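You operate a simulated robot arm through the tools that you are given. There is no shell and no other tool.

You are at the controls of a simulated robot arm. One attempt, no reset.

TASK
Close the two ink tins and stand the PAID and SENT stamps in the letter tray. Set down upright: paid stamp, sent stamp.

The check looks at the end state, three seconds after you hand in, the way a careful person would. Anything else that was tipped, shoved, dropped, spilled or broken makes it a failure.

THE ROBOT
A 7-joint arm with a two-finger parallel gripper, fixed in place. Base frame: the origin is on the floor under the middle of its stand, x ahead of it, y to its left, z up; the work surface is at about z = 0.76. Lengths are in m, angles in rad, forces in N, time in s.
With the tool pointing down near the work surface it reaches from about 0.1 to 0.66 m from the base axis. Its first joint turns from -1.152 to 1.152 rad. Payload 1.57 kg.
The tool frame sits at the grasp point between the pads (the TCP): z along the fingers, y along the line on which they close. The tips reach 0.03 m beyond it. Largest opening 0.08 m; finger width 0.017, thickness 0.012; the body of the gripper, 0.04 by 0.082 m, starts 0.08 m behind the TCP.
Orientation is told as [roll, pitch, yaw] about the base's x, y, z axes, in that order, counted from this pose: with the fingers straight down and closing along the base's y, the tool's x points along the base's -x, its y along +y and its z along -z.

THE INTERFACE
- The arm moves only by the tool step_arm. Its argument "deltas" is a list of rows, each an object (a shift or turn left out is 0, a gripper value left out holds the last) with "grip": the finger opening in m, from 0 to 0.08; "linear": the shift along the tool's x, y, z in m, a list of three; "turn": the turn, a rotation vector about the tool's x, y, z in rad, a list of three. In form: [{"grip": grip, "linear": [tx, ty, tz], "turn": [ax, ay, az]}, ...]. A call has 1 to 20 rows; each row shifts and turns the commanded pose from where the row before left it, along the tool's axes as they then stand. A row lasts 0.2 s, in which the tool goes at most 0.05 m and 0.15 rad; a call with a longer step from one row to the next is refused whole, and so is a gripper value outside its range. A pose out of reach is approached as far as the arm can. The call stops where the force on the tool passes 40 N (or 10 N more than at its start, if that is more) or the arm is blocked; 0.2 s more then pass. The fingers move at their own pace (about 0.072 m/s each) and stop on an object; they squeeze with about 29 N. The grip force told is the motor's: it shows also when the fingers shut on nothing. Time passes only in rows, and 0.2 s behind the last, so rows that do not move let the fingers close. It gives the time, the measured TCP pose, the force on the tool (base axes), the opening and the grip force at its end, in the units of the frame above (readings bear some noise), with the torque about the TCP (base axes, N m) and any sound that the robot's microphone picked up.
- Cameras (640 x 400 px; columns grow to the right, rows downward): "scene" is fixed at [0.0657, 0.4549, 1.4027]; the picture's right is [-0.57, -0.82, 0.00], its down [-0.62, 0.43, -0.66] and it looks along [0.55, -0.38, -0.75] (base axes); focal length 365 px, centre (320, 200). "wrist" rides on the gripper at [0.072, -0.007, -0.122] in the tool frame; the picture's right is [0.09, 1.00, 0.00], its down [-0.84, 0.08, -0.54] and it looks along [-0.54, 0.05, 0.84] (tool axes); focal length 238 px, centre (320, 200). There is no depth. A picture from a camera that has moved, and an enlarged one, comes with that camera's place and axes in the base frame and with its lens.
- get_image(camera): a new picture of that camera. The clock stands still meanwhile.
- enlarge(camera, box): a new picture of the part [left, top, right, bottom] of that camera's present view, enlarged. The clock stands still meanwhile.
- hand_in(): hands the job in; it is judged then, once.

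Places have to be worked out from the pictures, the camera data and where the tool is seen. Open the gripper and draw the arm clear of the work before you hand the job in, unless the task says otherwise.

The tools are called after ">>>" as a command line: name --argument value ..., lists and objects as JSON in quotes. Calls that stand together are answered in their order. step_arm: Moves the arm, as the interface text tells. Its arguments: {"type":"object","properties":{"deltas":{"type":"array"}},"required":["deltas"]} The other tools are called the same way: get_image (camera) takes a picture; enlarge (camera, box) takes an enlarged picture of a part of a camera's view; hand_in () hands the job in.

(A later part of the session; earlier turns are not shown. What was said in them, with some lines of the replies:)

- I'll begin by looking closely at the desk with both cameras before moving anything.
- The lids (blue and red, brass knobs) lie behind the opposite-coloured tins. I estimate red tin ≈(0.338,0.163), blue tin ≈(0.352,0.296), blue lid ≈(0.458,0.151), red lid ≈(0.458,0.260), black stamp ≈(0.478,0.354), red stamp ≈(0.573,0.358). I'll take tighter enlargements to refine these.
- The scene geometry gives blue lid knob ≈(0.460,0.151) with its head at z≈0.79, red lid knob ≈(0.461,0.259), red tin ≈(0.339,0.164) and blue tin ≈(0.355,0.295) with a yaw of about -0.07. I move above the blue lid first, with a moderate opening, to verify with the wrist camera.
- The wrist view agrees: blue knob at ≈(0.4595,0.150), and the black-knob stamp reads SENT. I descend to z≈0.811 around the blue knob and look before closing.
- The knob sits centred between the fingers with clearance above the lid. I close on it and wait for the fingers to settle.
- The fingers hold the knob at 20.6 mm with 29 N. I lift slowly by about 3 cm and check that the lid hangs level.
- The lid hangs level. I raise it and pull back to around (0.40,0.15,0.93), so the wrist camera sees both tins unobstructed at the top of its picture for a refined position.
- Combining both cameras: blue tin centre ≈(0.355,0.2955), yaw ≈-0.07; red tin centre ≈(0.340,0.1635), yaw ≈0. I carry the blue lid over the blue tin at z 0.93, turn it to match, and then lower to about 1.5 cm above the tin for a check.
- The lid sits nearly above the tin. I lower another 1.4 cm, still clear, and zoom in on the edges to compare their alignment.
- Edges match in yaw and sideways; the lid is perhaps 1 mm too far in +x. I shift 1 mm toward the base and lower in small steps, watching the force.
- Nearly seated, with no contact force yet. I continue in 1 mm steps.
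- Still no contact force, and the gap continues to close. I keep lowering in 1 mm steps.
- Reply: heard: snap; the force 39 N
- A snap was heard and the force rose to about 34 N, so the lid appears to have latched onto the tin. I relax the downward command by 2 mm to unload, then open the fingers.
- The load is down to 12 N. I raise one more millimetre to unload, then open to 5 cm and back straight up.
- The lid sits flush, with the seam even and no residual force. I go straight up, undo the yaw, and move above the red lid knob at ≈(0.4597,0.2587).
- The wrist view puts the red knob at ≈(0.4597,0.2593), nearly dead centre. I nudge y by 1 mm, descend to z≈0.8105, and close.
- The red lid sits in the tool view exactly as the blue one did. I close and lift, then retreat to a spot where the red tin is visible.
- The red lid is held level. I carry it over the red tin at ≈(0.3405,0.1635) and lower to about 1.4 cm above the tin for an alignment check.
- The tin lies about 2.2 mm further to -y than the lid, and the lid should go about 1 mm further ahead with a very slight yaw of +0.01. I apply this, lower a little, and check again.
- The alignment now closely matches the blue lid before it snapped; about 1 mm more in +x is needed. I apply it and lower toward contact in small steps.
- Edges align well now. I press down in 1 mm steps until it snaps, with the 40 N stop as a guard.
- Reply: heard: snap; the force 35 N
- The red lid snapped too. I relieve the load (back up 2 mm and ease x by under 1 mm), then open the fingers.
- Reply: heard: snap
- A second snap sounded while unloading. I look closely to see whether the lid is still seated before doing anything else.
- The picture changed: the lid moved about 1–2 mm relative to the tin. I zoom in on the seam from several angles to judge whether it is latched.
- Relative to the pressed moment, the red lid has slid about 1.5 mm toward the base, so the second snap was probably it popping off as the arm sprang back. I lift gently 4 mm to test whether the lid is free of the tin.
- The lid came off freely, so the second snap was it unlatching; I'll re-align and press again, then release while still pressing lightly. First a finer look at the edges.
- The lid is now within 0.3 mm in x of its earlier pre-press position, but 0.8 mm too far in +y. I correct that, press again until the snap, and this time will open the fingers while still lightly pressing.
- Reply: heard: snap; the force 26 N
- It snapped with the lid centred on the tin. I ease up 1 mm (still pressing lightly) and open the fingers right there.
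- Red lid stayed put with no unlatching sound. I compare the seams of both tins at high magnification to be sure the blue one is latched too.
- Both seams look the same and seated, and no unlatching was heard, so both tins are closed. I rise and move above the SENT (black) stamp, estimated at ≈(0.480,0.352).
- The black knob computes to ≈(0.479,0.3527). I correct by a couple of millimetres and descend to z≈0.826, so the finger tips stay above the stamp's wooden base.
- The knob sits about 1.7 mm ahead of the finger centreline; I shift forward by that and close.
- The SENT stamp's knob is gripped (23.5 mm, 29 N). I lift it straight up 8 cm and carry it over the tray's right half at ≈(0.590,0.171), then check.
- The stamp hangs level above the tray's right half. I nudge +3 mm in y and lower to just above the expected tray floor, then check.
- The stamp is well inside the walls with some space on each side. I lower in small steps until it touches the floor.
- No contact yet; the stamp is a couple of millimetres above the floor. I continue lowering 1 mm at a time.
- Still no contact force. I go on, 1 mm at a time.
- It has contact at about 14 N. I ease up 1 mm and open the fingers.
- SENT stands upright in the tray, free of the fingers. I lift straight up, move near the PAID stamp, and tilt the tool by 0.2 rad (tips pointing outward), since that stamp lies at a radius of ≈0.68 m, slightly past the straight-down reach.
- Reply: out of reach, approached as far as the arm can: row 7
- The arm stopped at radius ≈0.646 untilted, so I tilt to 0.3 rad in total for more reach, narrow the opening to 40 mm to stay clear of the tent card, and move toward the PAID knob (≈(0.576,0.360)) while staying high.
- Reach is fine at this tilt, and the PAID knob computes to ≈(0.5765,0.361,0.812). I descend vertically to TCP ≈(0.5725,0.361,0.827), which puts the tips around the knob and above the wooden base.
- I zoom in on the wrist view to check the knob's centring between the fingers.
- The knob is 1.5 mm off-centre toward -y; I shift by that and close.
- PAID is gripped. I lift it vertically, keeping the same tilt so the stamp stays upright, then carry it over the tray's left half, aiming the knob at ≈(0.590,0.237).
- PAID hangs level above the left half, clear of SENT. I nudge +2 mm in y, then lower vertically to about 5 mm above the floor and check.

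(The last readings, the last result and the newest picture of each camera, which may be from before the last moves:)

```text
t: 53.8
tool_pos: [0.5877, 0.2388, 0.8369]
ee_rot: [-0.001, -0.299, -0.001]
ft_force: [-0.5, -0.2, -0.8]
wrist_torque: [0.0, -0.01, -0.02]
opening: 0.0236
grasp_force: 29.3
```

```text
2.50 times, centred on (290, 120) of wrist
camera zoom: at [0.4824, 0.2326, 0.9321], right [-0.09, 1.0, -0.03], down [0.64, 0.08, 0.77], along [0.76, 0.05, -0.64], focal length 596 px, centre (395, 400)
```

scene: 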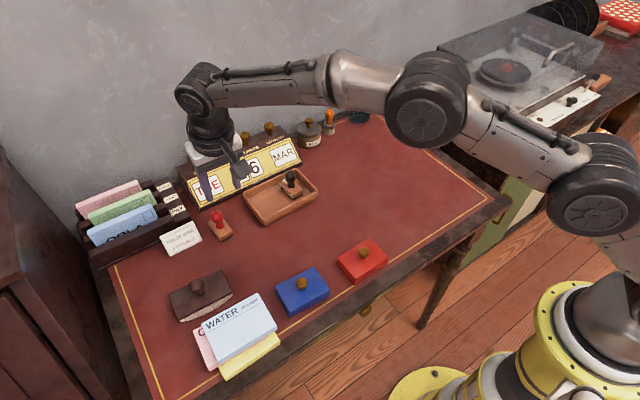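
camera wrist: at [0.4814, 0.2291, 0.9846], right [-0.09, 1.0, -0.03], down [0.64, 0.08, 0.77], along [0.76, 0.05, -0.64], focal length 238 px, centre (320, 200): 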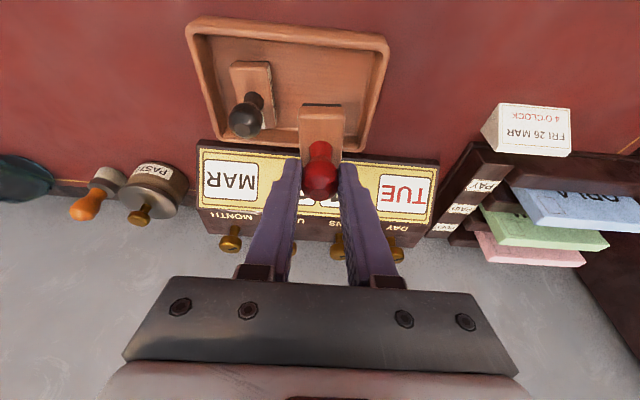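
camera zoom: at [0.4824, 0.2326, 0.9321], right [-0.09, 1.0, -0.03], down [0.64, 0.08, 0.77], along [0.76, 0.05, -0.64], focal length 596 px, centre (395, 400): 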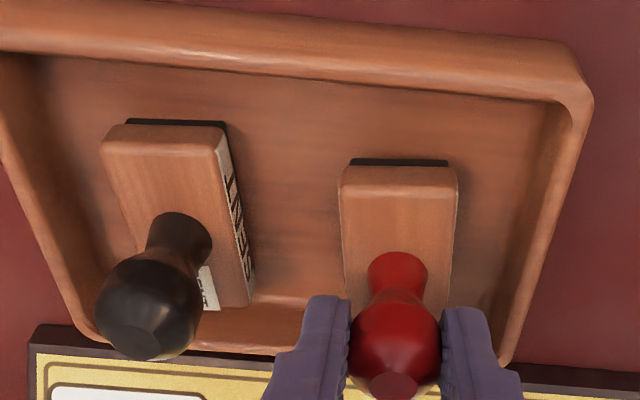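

Position looks good with room all round. I lower vertically in 1–2 mm steps until contact.

>>> step_arm --deltas '[{"linear": [0.00059, 0, 0.00191]}, {"linear": [0.00059, 0, 0.00191]}, {"linear": [0.0003, 0, 0.00096]}, {}]'

>>> step_arm --deltas '[{"linear": [0.0003, 0, 0.00096]}, {}]'

```text
t: 54.8
tool_pos: [0.5867, 0.2373, 0.8332]
ee_rot: [0.0, -0.3, 0.0]
ft_force: [0.6, 0.2, -0.5]
wrist_torque: [-0.06, 0.0, -0.01]
opening: 0.0236
grasp_force: 28.6
```

```text
t: 55.4
tool_pos: [0.5854, 0.2367, 0.8317]
ee_rot: [0.001, -0.3, 0.0]
ft_force: [0.9, -0.6, -1.2]
wrist_torque: [-0.01, 0.02, 0.0]
opening: 0.0236
grasp_force: 28.5
```

No contact yet; I continue 1 mm at a time.

>>> step_arm --deltas '[{"linear": [0.0003, 0, 0.00096]}, {}]'

>>> step_arm --deltas '[{"linear": [0.0003, 0, 0.00096]}, {}]'

>>> enlarge --camera "scene" --box '[245, 165, 305, 213]'

```text
t: 56.0
tool_pos: [0.5859, 0.2378, 0.8313]
ee_rot: [-0.001, -0.299, 0.001]
ft_force: [-0.9, -0.9, -1.0]
wrist_torque: [-0.02, -0.03, -0.01]
opening: 0.0235
grasp_force: 29.4
```

```text
t: 56.6
tool_pos: [0.5876, 0.2375, 0.8293]
ee_rot: [0.002, -0.302, -0.001]
ft_force: [-2.4, -0.9, 7.0]
wrist_torque: [0.02, 0.26, -0.03]
opening: 0.0236
grasp_force: 28.7
```

```text
8.33 times, centred on (275, 189) of scene
camera zoom: at [0.0655, 0.4548, 1.4027], right [-0.57, -0.82, 0.0], down [-0.62, 0.43, -0.66], along [0.55, -0.38, -0.75], focal length 3042 px, centre (695, 292)
```

zoom: 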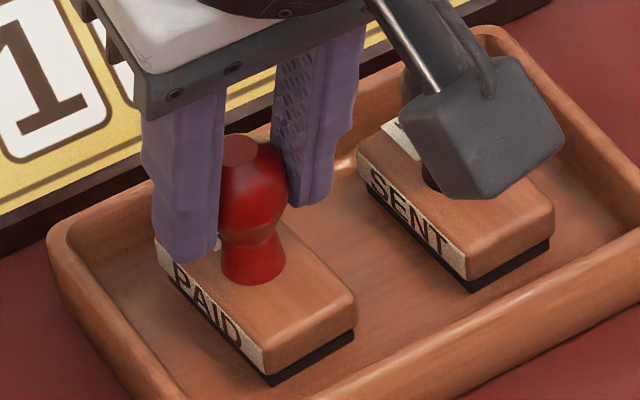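

Contact at 7 N: PAID stands on the tray floor. I open the fingers to 45 mm here.

>>> step_arm --deltas '[{"grip": 0.045}, {}, {}]'

>>> enlarge --camera "scene" --box '[235, 155, 325, 225]'

>>> enlarge --camera "wrist" --box '[180, 40, 400, 200]'

```text
t: 57.4
tool_pos: [0.5854, 0.2376, 0.8289]
ee_rot: [-0.001, -0.3, 0.001]
ft_force: [-0.1, -0.9, 1.1]
wrist_torque: [-0.02, -0.01, -0.02]
opening: 0.045
grasp_force: 0.0
```

```text
5.71 times, centred on (280, 190) of scene
camera zoom: at [0.0657, 0.4549, 1.4027], right [-0.57, -0.82, 0.0], down [-0.62, 0.43, -0.66], along [0.55, -0.38, -0.75], focal length 2086 px, centre (549, 257)
```

zoom: 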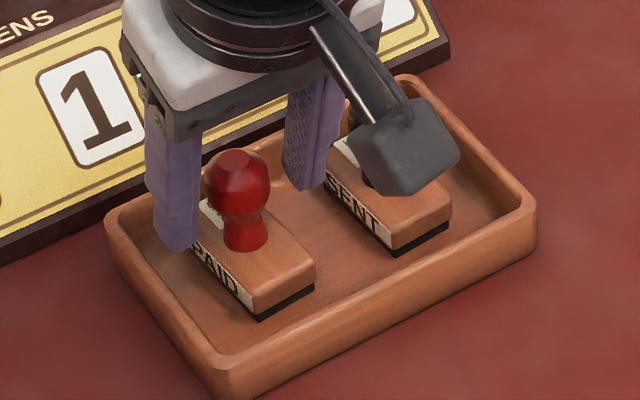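

```text
2.50 times, centred on (290, 120) of wrist
camera zoom: at [0.4822, 0.2313, 0.9241], right [-0.09, 1.0, -0.03], down [0.64, 0.08, 0.77], along [0.76, 0.05, -0.64], focal length 596 px, centre (395, 400)
```

zoom: 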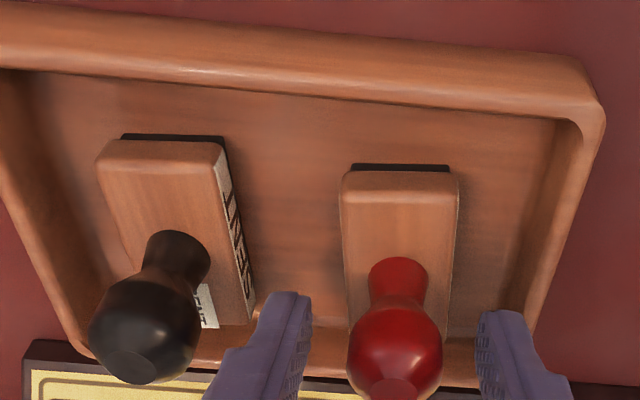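

Both stamps stand free in the tray. I withdraw vertically, then up and back toward the base, undoing the tilt.

>>> step_arm --deltas '[{"linear": [-0.00296, 0, -0.00955]}, {"linear": [-0.00739, 0, -0.02388]}, {"linear": [-0.00887, 0, -0.02866]}, {"linear": [-0.00887, 0, -0.02866]}, {"linear": [0.028, 0, -0.038]}, {"linear": [0.028, 0, -0.038]}, {"linear": [0.028, 0, -0.038]}, {"linear": [0.028, 0, -0.038]}, {"turn": [0, 0.1, 0]}, {"turn": [0, 0.1, 0]}, {"turn": [0, 0.1, 0]}, {}, {}]'

>>> get_image --camera "scene"

>>> get_image --camera "wrist"

>>> enlarge --camera "scene" --box '[235, 155, 335, 225]'

>>> enlarge --camera "scene" --box '[265, 230, 400, 320]'

```text
t: 60.2
tool_pos: [0.4325, 0.2367, 1.0372]
ee_rot: [0.0, 0.0, -0.001]
ft_force: [-0.2, 0.5, 0.3]
wrist_torque: [-0.01, -0.01, 0.02]
opening: 0.0451
grasp_force: 0.0
```

```text
taken
```

scene: 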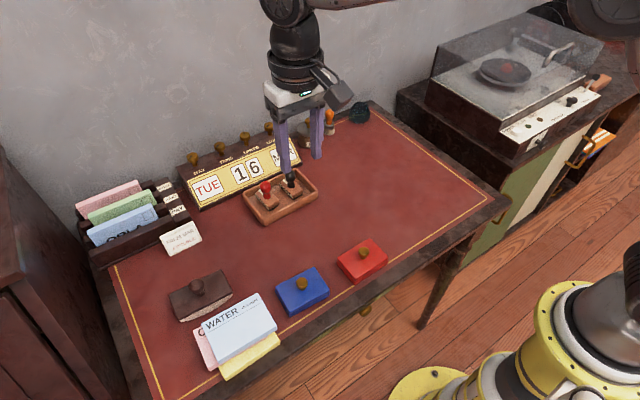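

```text
taken
camera wrist: at [0.3616, 0.2311, 1.1584], right [-0.09, 1.0, 0.0], down [0.84, 0.08, 0.54], along [0.54, 0.05, -0.84], focal length 238 px, centre (320, 200)
```

wrist: 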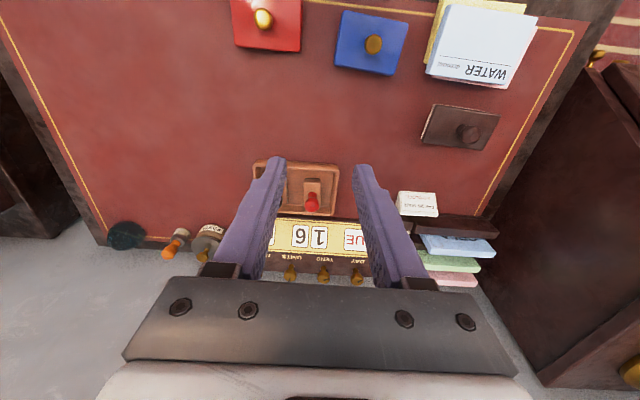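

```text
5.71 times, centred on (285, 190) of scene
camera zoom: at [0.0657, 0.4549, 1.4027], right [-0.57, -0.82, 0.0], down [-0.62, 0.43, -0.66], along [0.55, -0.38, -0.75], focal length 2086 px, centre (520, 257)
```

zoom: 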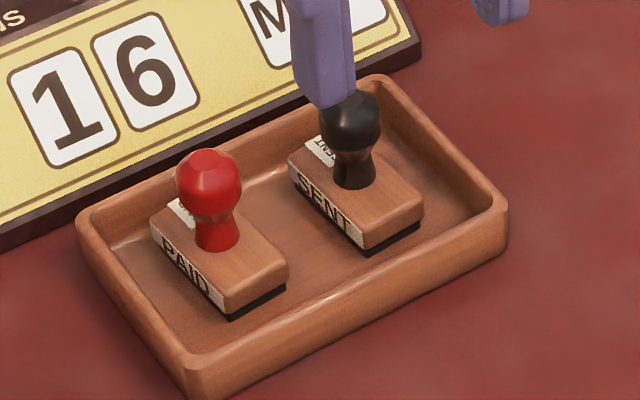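

```text
4.44 times, centred on (332, 275) of scene
camera zoom: at [0.0657, 0.4549, 1.4027], right [-0.57, -0.82, 0.0], down [-0.62, 0.43, -0.66], along [0.55, -0.38, -0.75], focal length 1622 px, centre (264, -133)
```

zoom: 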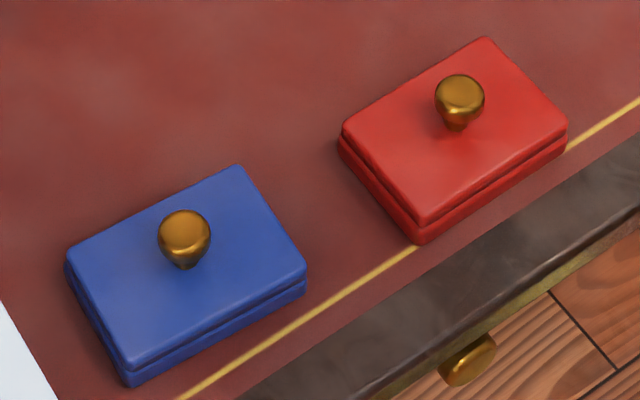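

Everything looks in order. For extra certainty that both lids are seated equally, I move the wrist camera closer over the blue tin, then over the red one, staying well above them.

>>> step_arm --deltas '[{"linear": [0.0119, 0.0146, 0.0343]}, {"linear": [0.0119, 0.0146, 0.0343]}, {"linear": [0.0119, 0.0146, 0.0343]}, {"linear": [0.0119, 0.0146, 0.0343]}, {}, {}]'

>>> enlarge --camera "wrist" --box '[260, 40, 400, 130]'

>>> step_arm --deltas '[{"linear": [0.0045, -0.0445, 0]}, {"linear": [0.0045, -0.0445, 0]}, {"linear": [0.0045, -0.0445, 0]}, {}, {}]'

>>> enlarge --camera "wrist" --box '[260, 40, 400, 130]'

```text
t: 61.6
tool_pos: [0.3869, 0.2953, 0.898]
ee_rot: [-0.001, -0.001, 0.0]
ft_force: [-0.6, -0.9, 0.3]
wrist_torque: [0.01, -0.01, 0.0]
opening: 0.0452
grasp_force: 0.0
```

```text
4.44 times, centred on (330, 85) of wrist
camera zoom: at [0.3165, 0.2894, 1.0203], right [-0.09, 1.0, 0.0], down [0.84, 0.08, 0.54], along [0.54, 0.05, -0.84], focal length 1059 px, centre (276, 711)
```

zoom: 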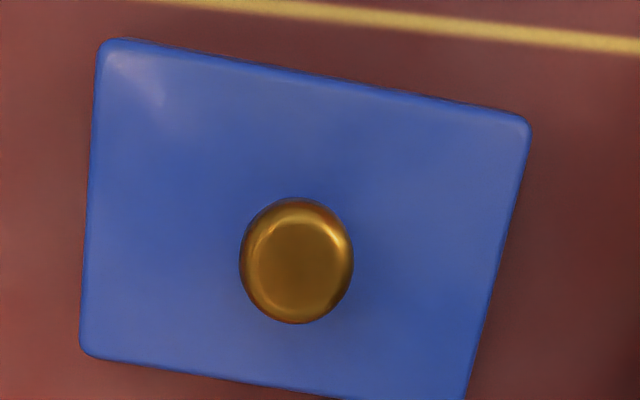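

```text
t: 62.8
tool_pos: [0.3719, 0.1622, 0.8991]
ee_rot: [0.0, -0.001, 0.002]
ft_force: [-0.1, 0.7, 1.0]
wrist_torque: [0.02, -0.03, 0.0]
opening: 0.0453
grasp_force: 0.1
```

```text
4.44 times, centred on (330, 85) of wrist
camera zoom: at [0.3009, 0.1566, 1.0215], right [-0.09, 1.0, 0.0], down [0.84, 0.08, 0.54], along [0.54, 0.05, -0.84], focal length 1059 px, centre (276, 711)
```

zoom: 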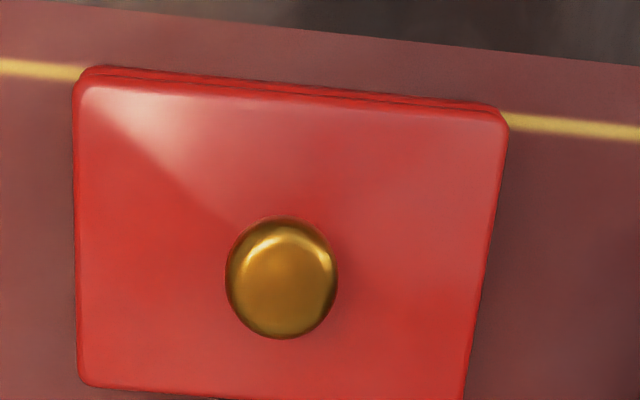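

The red tin's rim shows slightly on the near side while the blue's doesn't, so the two lids sit slightly differently. I take straight-down views of each tin to compare offsets.

>>> step_arm --deltas '[{"linear": [-0.0195, 0, -0.0155]}, {"linear": [-0.0195, 0, -0.0155]}, {}, {}]'

>>> enlarge --camera "wrist" --box '[250, 0, 390, 90]'

>>> step_arm --deltas '[{"linear": [-0.005, 0.0443, 0]}, {"linear": [-0.005, 0.0443, 0]}, {"linear": [-0.005, 0.0443, 0]}, {}, {}]'

>>> enlarge --camera "wrist" --box '[250, 0, 390, 90]'

```text
t: 63.8
tool_pos: [0.4112, 0.163, 0.9312]
ee_rot: [0.001, 0.001, 0.001]
ft_force: [0.2, -0.4, -0.9]
wrist_torque: [0.01, -0.01, -0.05]
opening: 0.0453
grasp_force: 0.0
```

```text
4.44 times, centred on (320, 45) of wrist
camera zoom: at [0.3405, 0.1564, 1.053], right [-0.09, 1.0, 0.0], down [0.84, 0.08, 0.54], along [0.54, 0.05, -0.84], focal length 1059 px, centre (320, 889)
```

zoom: 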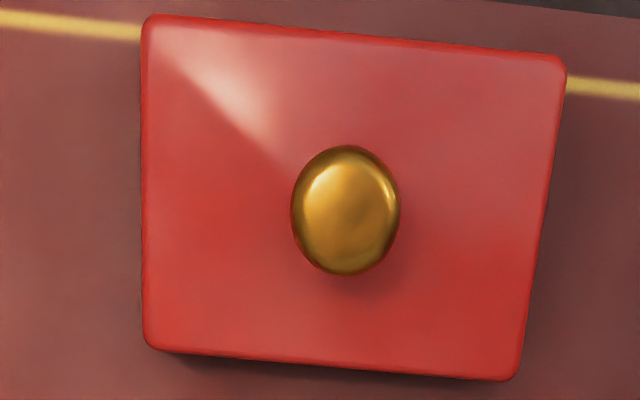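

```text
t: 65.0
tool_pos: [0.4261, 0.2964, 0.9297]
ee_rot: [0.0, 0.0, 0.0]
ft_force: [-0.4, 0.1, -0.3]
wrist_torque: [-0.03, -0.04, -0.01]
opening: 0.0449
grasp_force: 0.0
```

```text
4.44 times, centred on (320, 45) of wrist
camera zoom: at [0.3552, 0.2898, 1.0509], right [-0.09, 1.0, 0.0], down [0.84, 0.08, 0.54], along [0.54, 0.05, -0.84], focal length 1059 px, centre (320, 889)
```

zoom: 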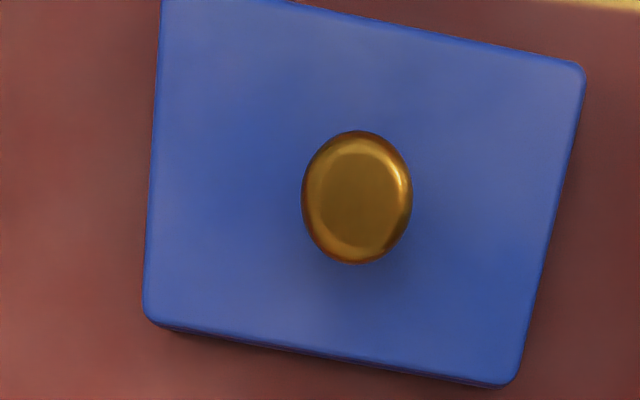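

Offsets are within about a millimetre on both. As a safety check I'll press the blue knob from above with closed fingers: if the lid had come loose it will snap, otherwise nothing happens. I move over it at ≈(0.354,0.2965) and descend to z≈0.853 first.

>>> step_arm --deltas '[{"grip": 0.0, "linear": [0.036, 0, 0]}, {"linear": [0.036, 0, 0]}, {}, {"linear": [0, 0, 0.03]}, {"linear": [0, 0, 0.03]}, {"linear": [0, 0, 0.017]}, {}, {}]'

>>> enlarge --camera "scene" --box '[265, 250, 337, 310]'

>>> enlarge --camera "wrist" --box '[240, 80, 400, 200]'

```text
t: 66.8
tool_pos: [0.3544, 0.2972, 0.8543]
ee_rot: [0.0, -0.001, -0.001]
ft_force: [0.0, 0.0, -0.9]
wrist_torque: [0.04, 0.03, 0.01]
opening: 0.0
grasp_force: 21.4
```

```text
6.67 times, centred on (301, 280) of scene
camera zoom: at [0.0657, 0.4549, 1.4027], right [-0.57, -0.82, 0.0], down [-0.62, 0.43, -0.66], along [0.55, -0.38, -0.75], focal length 2433 px, centre (447, -333)
```

zoom: 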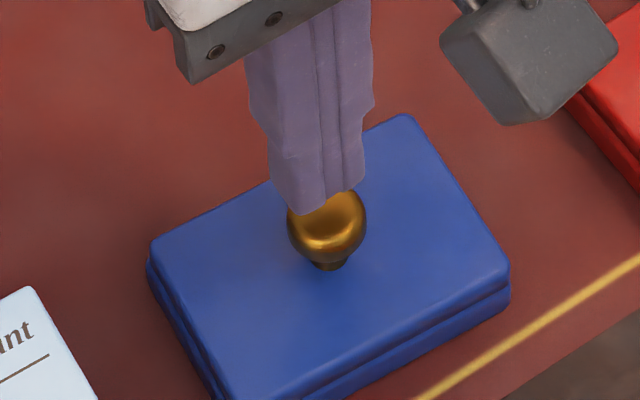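

```text
3.33 times, centred on (320, 140) of wrist
camera zoom: at [0.283, 0.2911, 0.9755], right [-0.09, 1.0, 0.0], down [0.84, 0.08, 0.54], along [0.54, 0.05, -0.84], focal length 794 px, centre (320, 400)
```

zoom: 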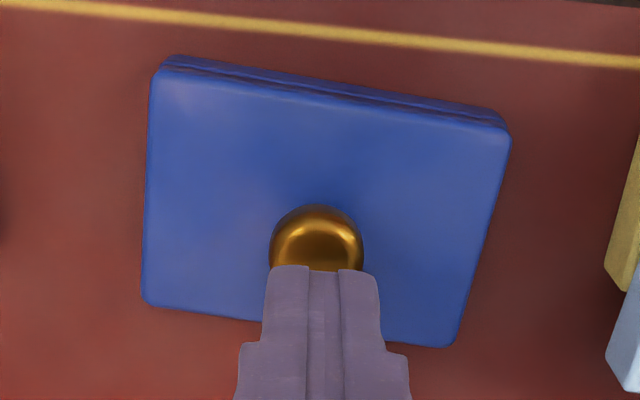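

The knob centre is about 2 mm nearer the base than the tips; I shift by that and press down slowly.

>>> step_arm --deltas '[{"linear": [0.002, 0, 0.002]}, {"linear": [0, 0, 0.002]}, {"linear": [0, 0, 0.002]}, {"linear": [0, 0, 0.002]}, {"linear": [0, 0, 0.001]}, {}]'

```text
t: 68.2
tool_pos: [0.3531, 0.2964, 0.8438]
ee_rot: [0.001, 0.0, 0.0]
ft_force: [0.9, 0.0, 1.0]
wrist_torque: [0.02, 0.01, -0.02]
opening: 0.0001
grasp_force: 21.2
```

No contact yet at 0.844; I continue in 1 mm steps.

>>> step_arm --deltas '[{"linear": [0, 0, 0.001]}, {"linear": [0, 0, 0.001]}, {}]'

>>> step_arm --deltas '[{"linear": [0, 0, 0.001]}, {}]'

>>> enlarge --camera "scene" --box '[265, 250, 337, 310]'

```text
t: 69.0
tool_pos: [0.3522, 0.2953, 0.8423]
ee_rot: [0.0, 0.0, -0.001]
ft_force: [0.2, 0.2, -0.8]
wrist_torque: [-0.01, -0.01, 0.0]
opening: 0.0003
grasp_force: 21.7
```

```text
t: 69.6
tool_pos: [0.3536, 0.2962, 0.841]
ee_rot: [0.0, 0.001, 0.001]
ft_force: [-0.2, 0.9, 0.0]
wrist_torque: [0.0, 0.0, 0.0]
opening: 0.0
grasp_force: 21.0
```

```text
6.67 times, centred on (301, 280) of scene
camera zoom: at [0.0657, 0.4549, 1.4027], right [-0.57, -0.82, 0.0], down [-0.62, 0.43, -0.66], along [0.55, -0.38, -0.75], focal length 2433 px, centre (447, -333)
```

zoom: 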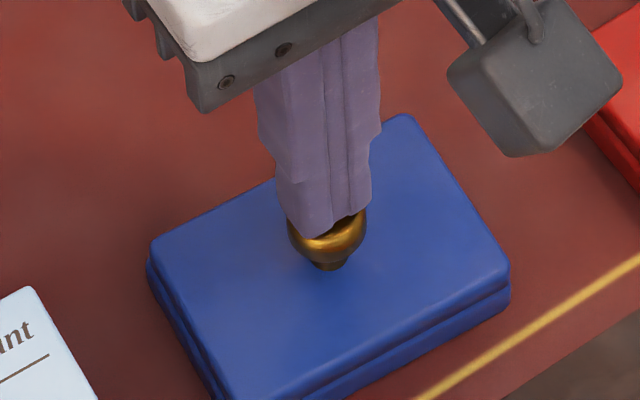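

The tips are just above the knob. I continue down gently.

>>> step_arm --deltas '[{"linear": [0, 0, 0.001]}, {"linear": [0, 0, 0.001]}, {}]'

>>> step_arm --deltas '[{"linear": [0, 0, 0.001]}, {}]'

```text
t: 70.4
tool_pos: [0.3539, 0.2968, 0.8401]
ee_rot: [0.0, 0.0, 0.001]
ft_force: [-0.9, 0.2, 0.9]
wrist_torque: [-0.01, 0.0, 0.0]
opening: 0.0
grasp_force: 21.1
```

```text
t: 71.0
tool_pos: [0.3533, 0.2957, 0.8398]
ee_rot: [0.0, -0.002, 0.0]
ft_force: [-3.0, -4.3, 12.3]
wrist_torque: [-0.16, 0.07, -0.01]
opening: 0.0
grasp_force: 21.2
```

Contact, 12 N. I press 2 mm further to reach about 30 N and listen.

>>> step_arm --deltas '[{"linear": [0, 0, 0.001]}, {"linear": [0, 0, 0.0008]}, {}]'

>>> enlarge --camera "scene" --box '[265, 260, 337, 320]'

```text
t: 71.7
tool_pos: [0.3537, 0.2952, 0.84]
ee_rot: [0.002, -0.002, -0.002]
ft_force: [-2.0, -2.8, 5.7]
wrist_torque: [-0.04, 0.1, 0.01]
opening: 0.0001
grasp_force: 21.3
stopped in row 3: the force on the tool passed its limit at 41 N (the readings are from after the stop); the commanded pose is now the measured one
```

```text
6.67 times, centred on (301, 290) of scene
camera zoom: at [0.0656, 0.4548, 1.4027], right [-0.57, -0.82, 0.0], down [-0.62, 0.43, -0.66], along [0.55, -0.38, -0.75], focal length 2433 px, centre (447, -400)
```

zoom: 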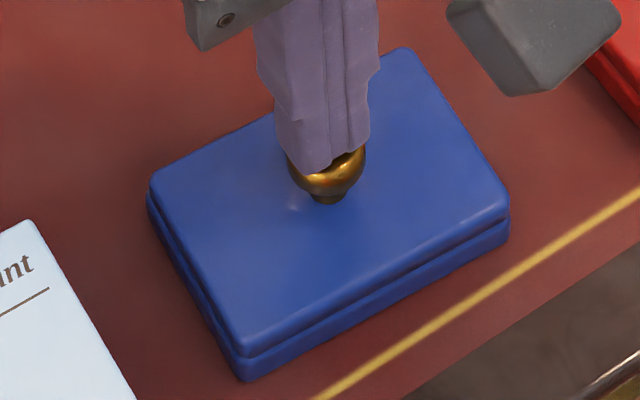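

Pressed to 41 N with no snap and no movement, so the blue lid is firmly latched. I lift straight up and retreat toward the base, well clear of the work.

>>> step_arm --deltas '[{"linear": [0, 0, -0.01]}, {"linear": [0, 0, -0.03]}, {"linear": [0, 0, -0.04]}, {"linear": [0, 0, -0.045]}, {"linear": [0, 0, -0.045]}, {"grip": 0.06, "linear": [0.01, -0.03, -0.03]}, {"linear": [0.01, -0.03, -0.03]}, {"linear": [0.01, -0.03, -0.03]}, {}, {}]'

>>> get_image --camera "scene"

>>> enlarge --camera "scene" --box '[265, 230, 400, 320]'

>>> enlarge --camera "scene" --box '[160, 120, 340, 240]'

>>> get_image --camera "wrist"

```text
t: 73.9
tool_pos: [0.3245, 0.206, 1.0985]
ee_rot: [0.001, -0.002, 0.001]
ft_force: [0.0, -0.2, -0.2]
wrist_torque: [0.01, -0.04, -0.01]
opening: 0.0604
grasp_force: 0.0
```

```text
taken
```

scene: 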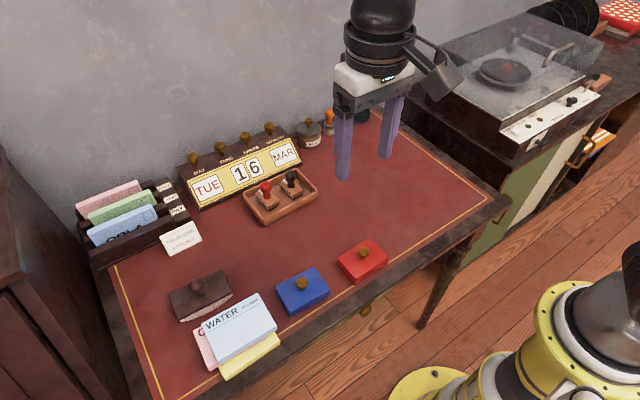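

```text
4.44 times, centred on (332, 275) of scene
camera zoom: at [0.0657, 0.4549, 1.4027], right [-0.57, -0.82, 0.0], down [-0.62, 0.43, -0.66], along [0.55, -0.38, -0.75], focal length 1622 px, centre (264, -133)
```

zoom: 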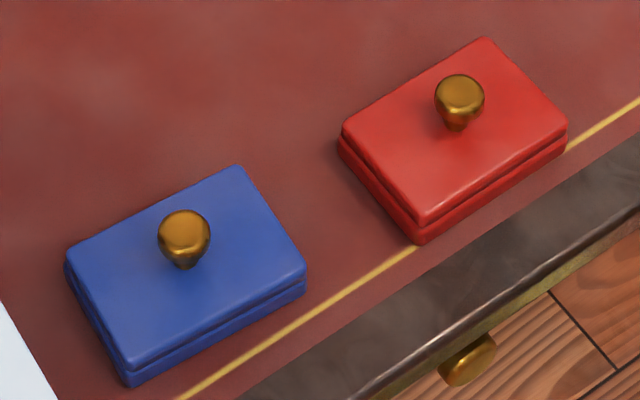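

```text
3.33 times, centred on (250, 180) of scene
camera zoom: at [0.0657, 0.4549, 1.4027], right [-0.57, -0.82, 0.0], down [-0.62, 0.43, -0.66], along [0.55, -0.38, -0.75], focal length 1217 px, centre (553, 267)
```

zoom: 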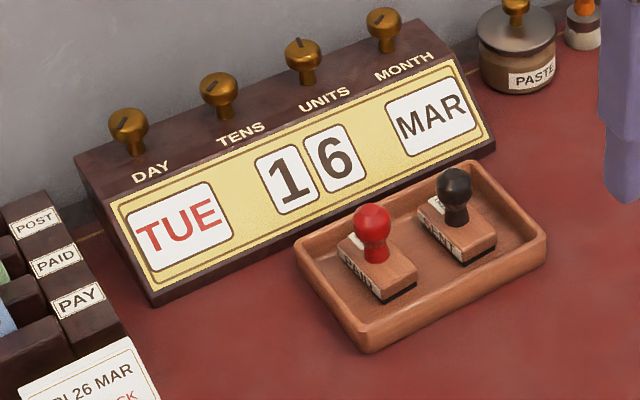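

```text
taken
camera wrist: at [0.2526, 0.2001, 1.2202], right [-0.09, 1.0, 0.0], down [0.84, 0.08, 0.54], along [0.54, 0.05, -0.84], focal length 238 px, centre (320, 200)
```

wrist: 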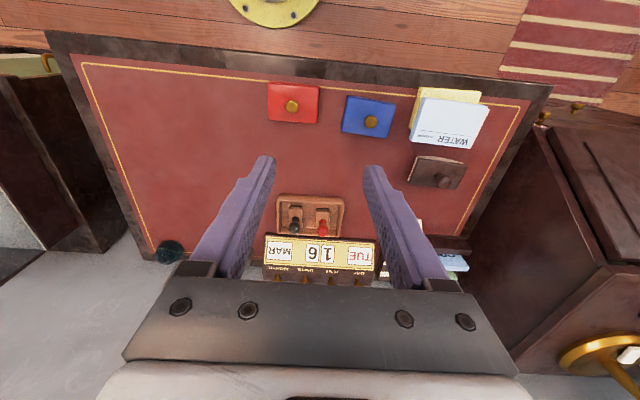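

Both tins are lidded with matching colours, PAID and SENT stand upright in the tray, everything else is where it was, and the open gripper is high above the desk. I hand the job in.

>>> hand_in

```text
The job is handed in.
```

I closed both ink tins and stood the PAID and SENT stamps upright in the wooden tray. I've handed the job in; no verdict has come back.

- **Tins:** each tin has the lid of its own colour, and I heard both snap shut. The red lid popped off once as I eased the arm away, so I re-aligned it and pressed it on again. I pressed the blue lid to about 41 N afterwards and it didn't snap again or move. I didn't press-test the red one, but no pop-off snap was heard when I let go of it.
- **Lid fit:** each lid sits within about 1–2 mm of centred on its tin.
- **Stamps:** both stand free on the tray floor with space around them. I took "letter tray" to mean the open wooden tray, not the rack with the POST, PAID and PAY labels.
- **Everything else:** in the final pictures nothing else looks tipped or moved, and the arm is up and clear with the gripper open.
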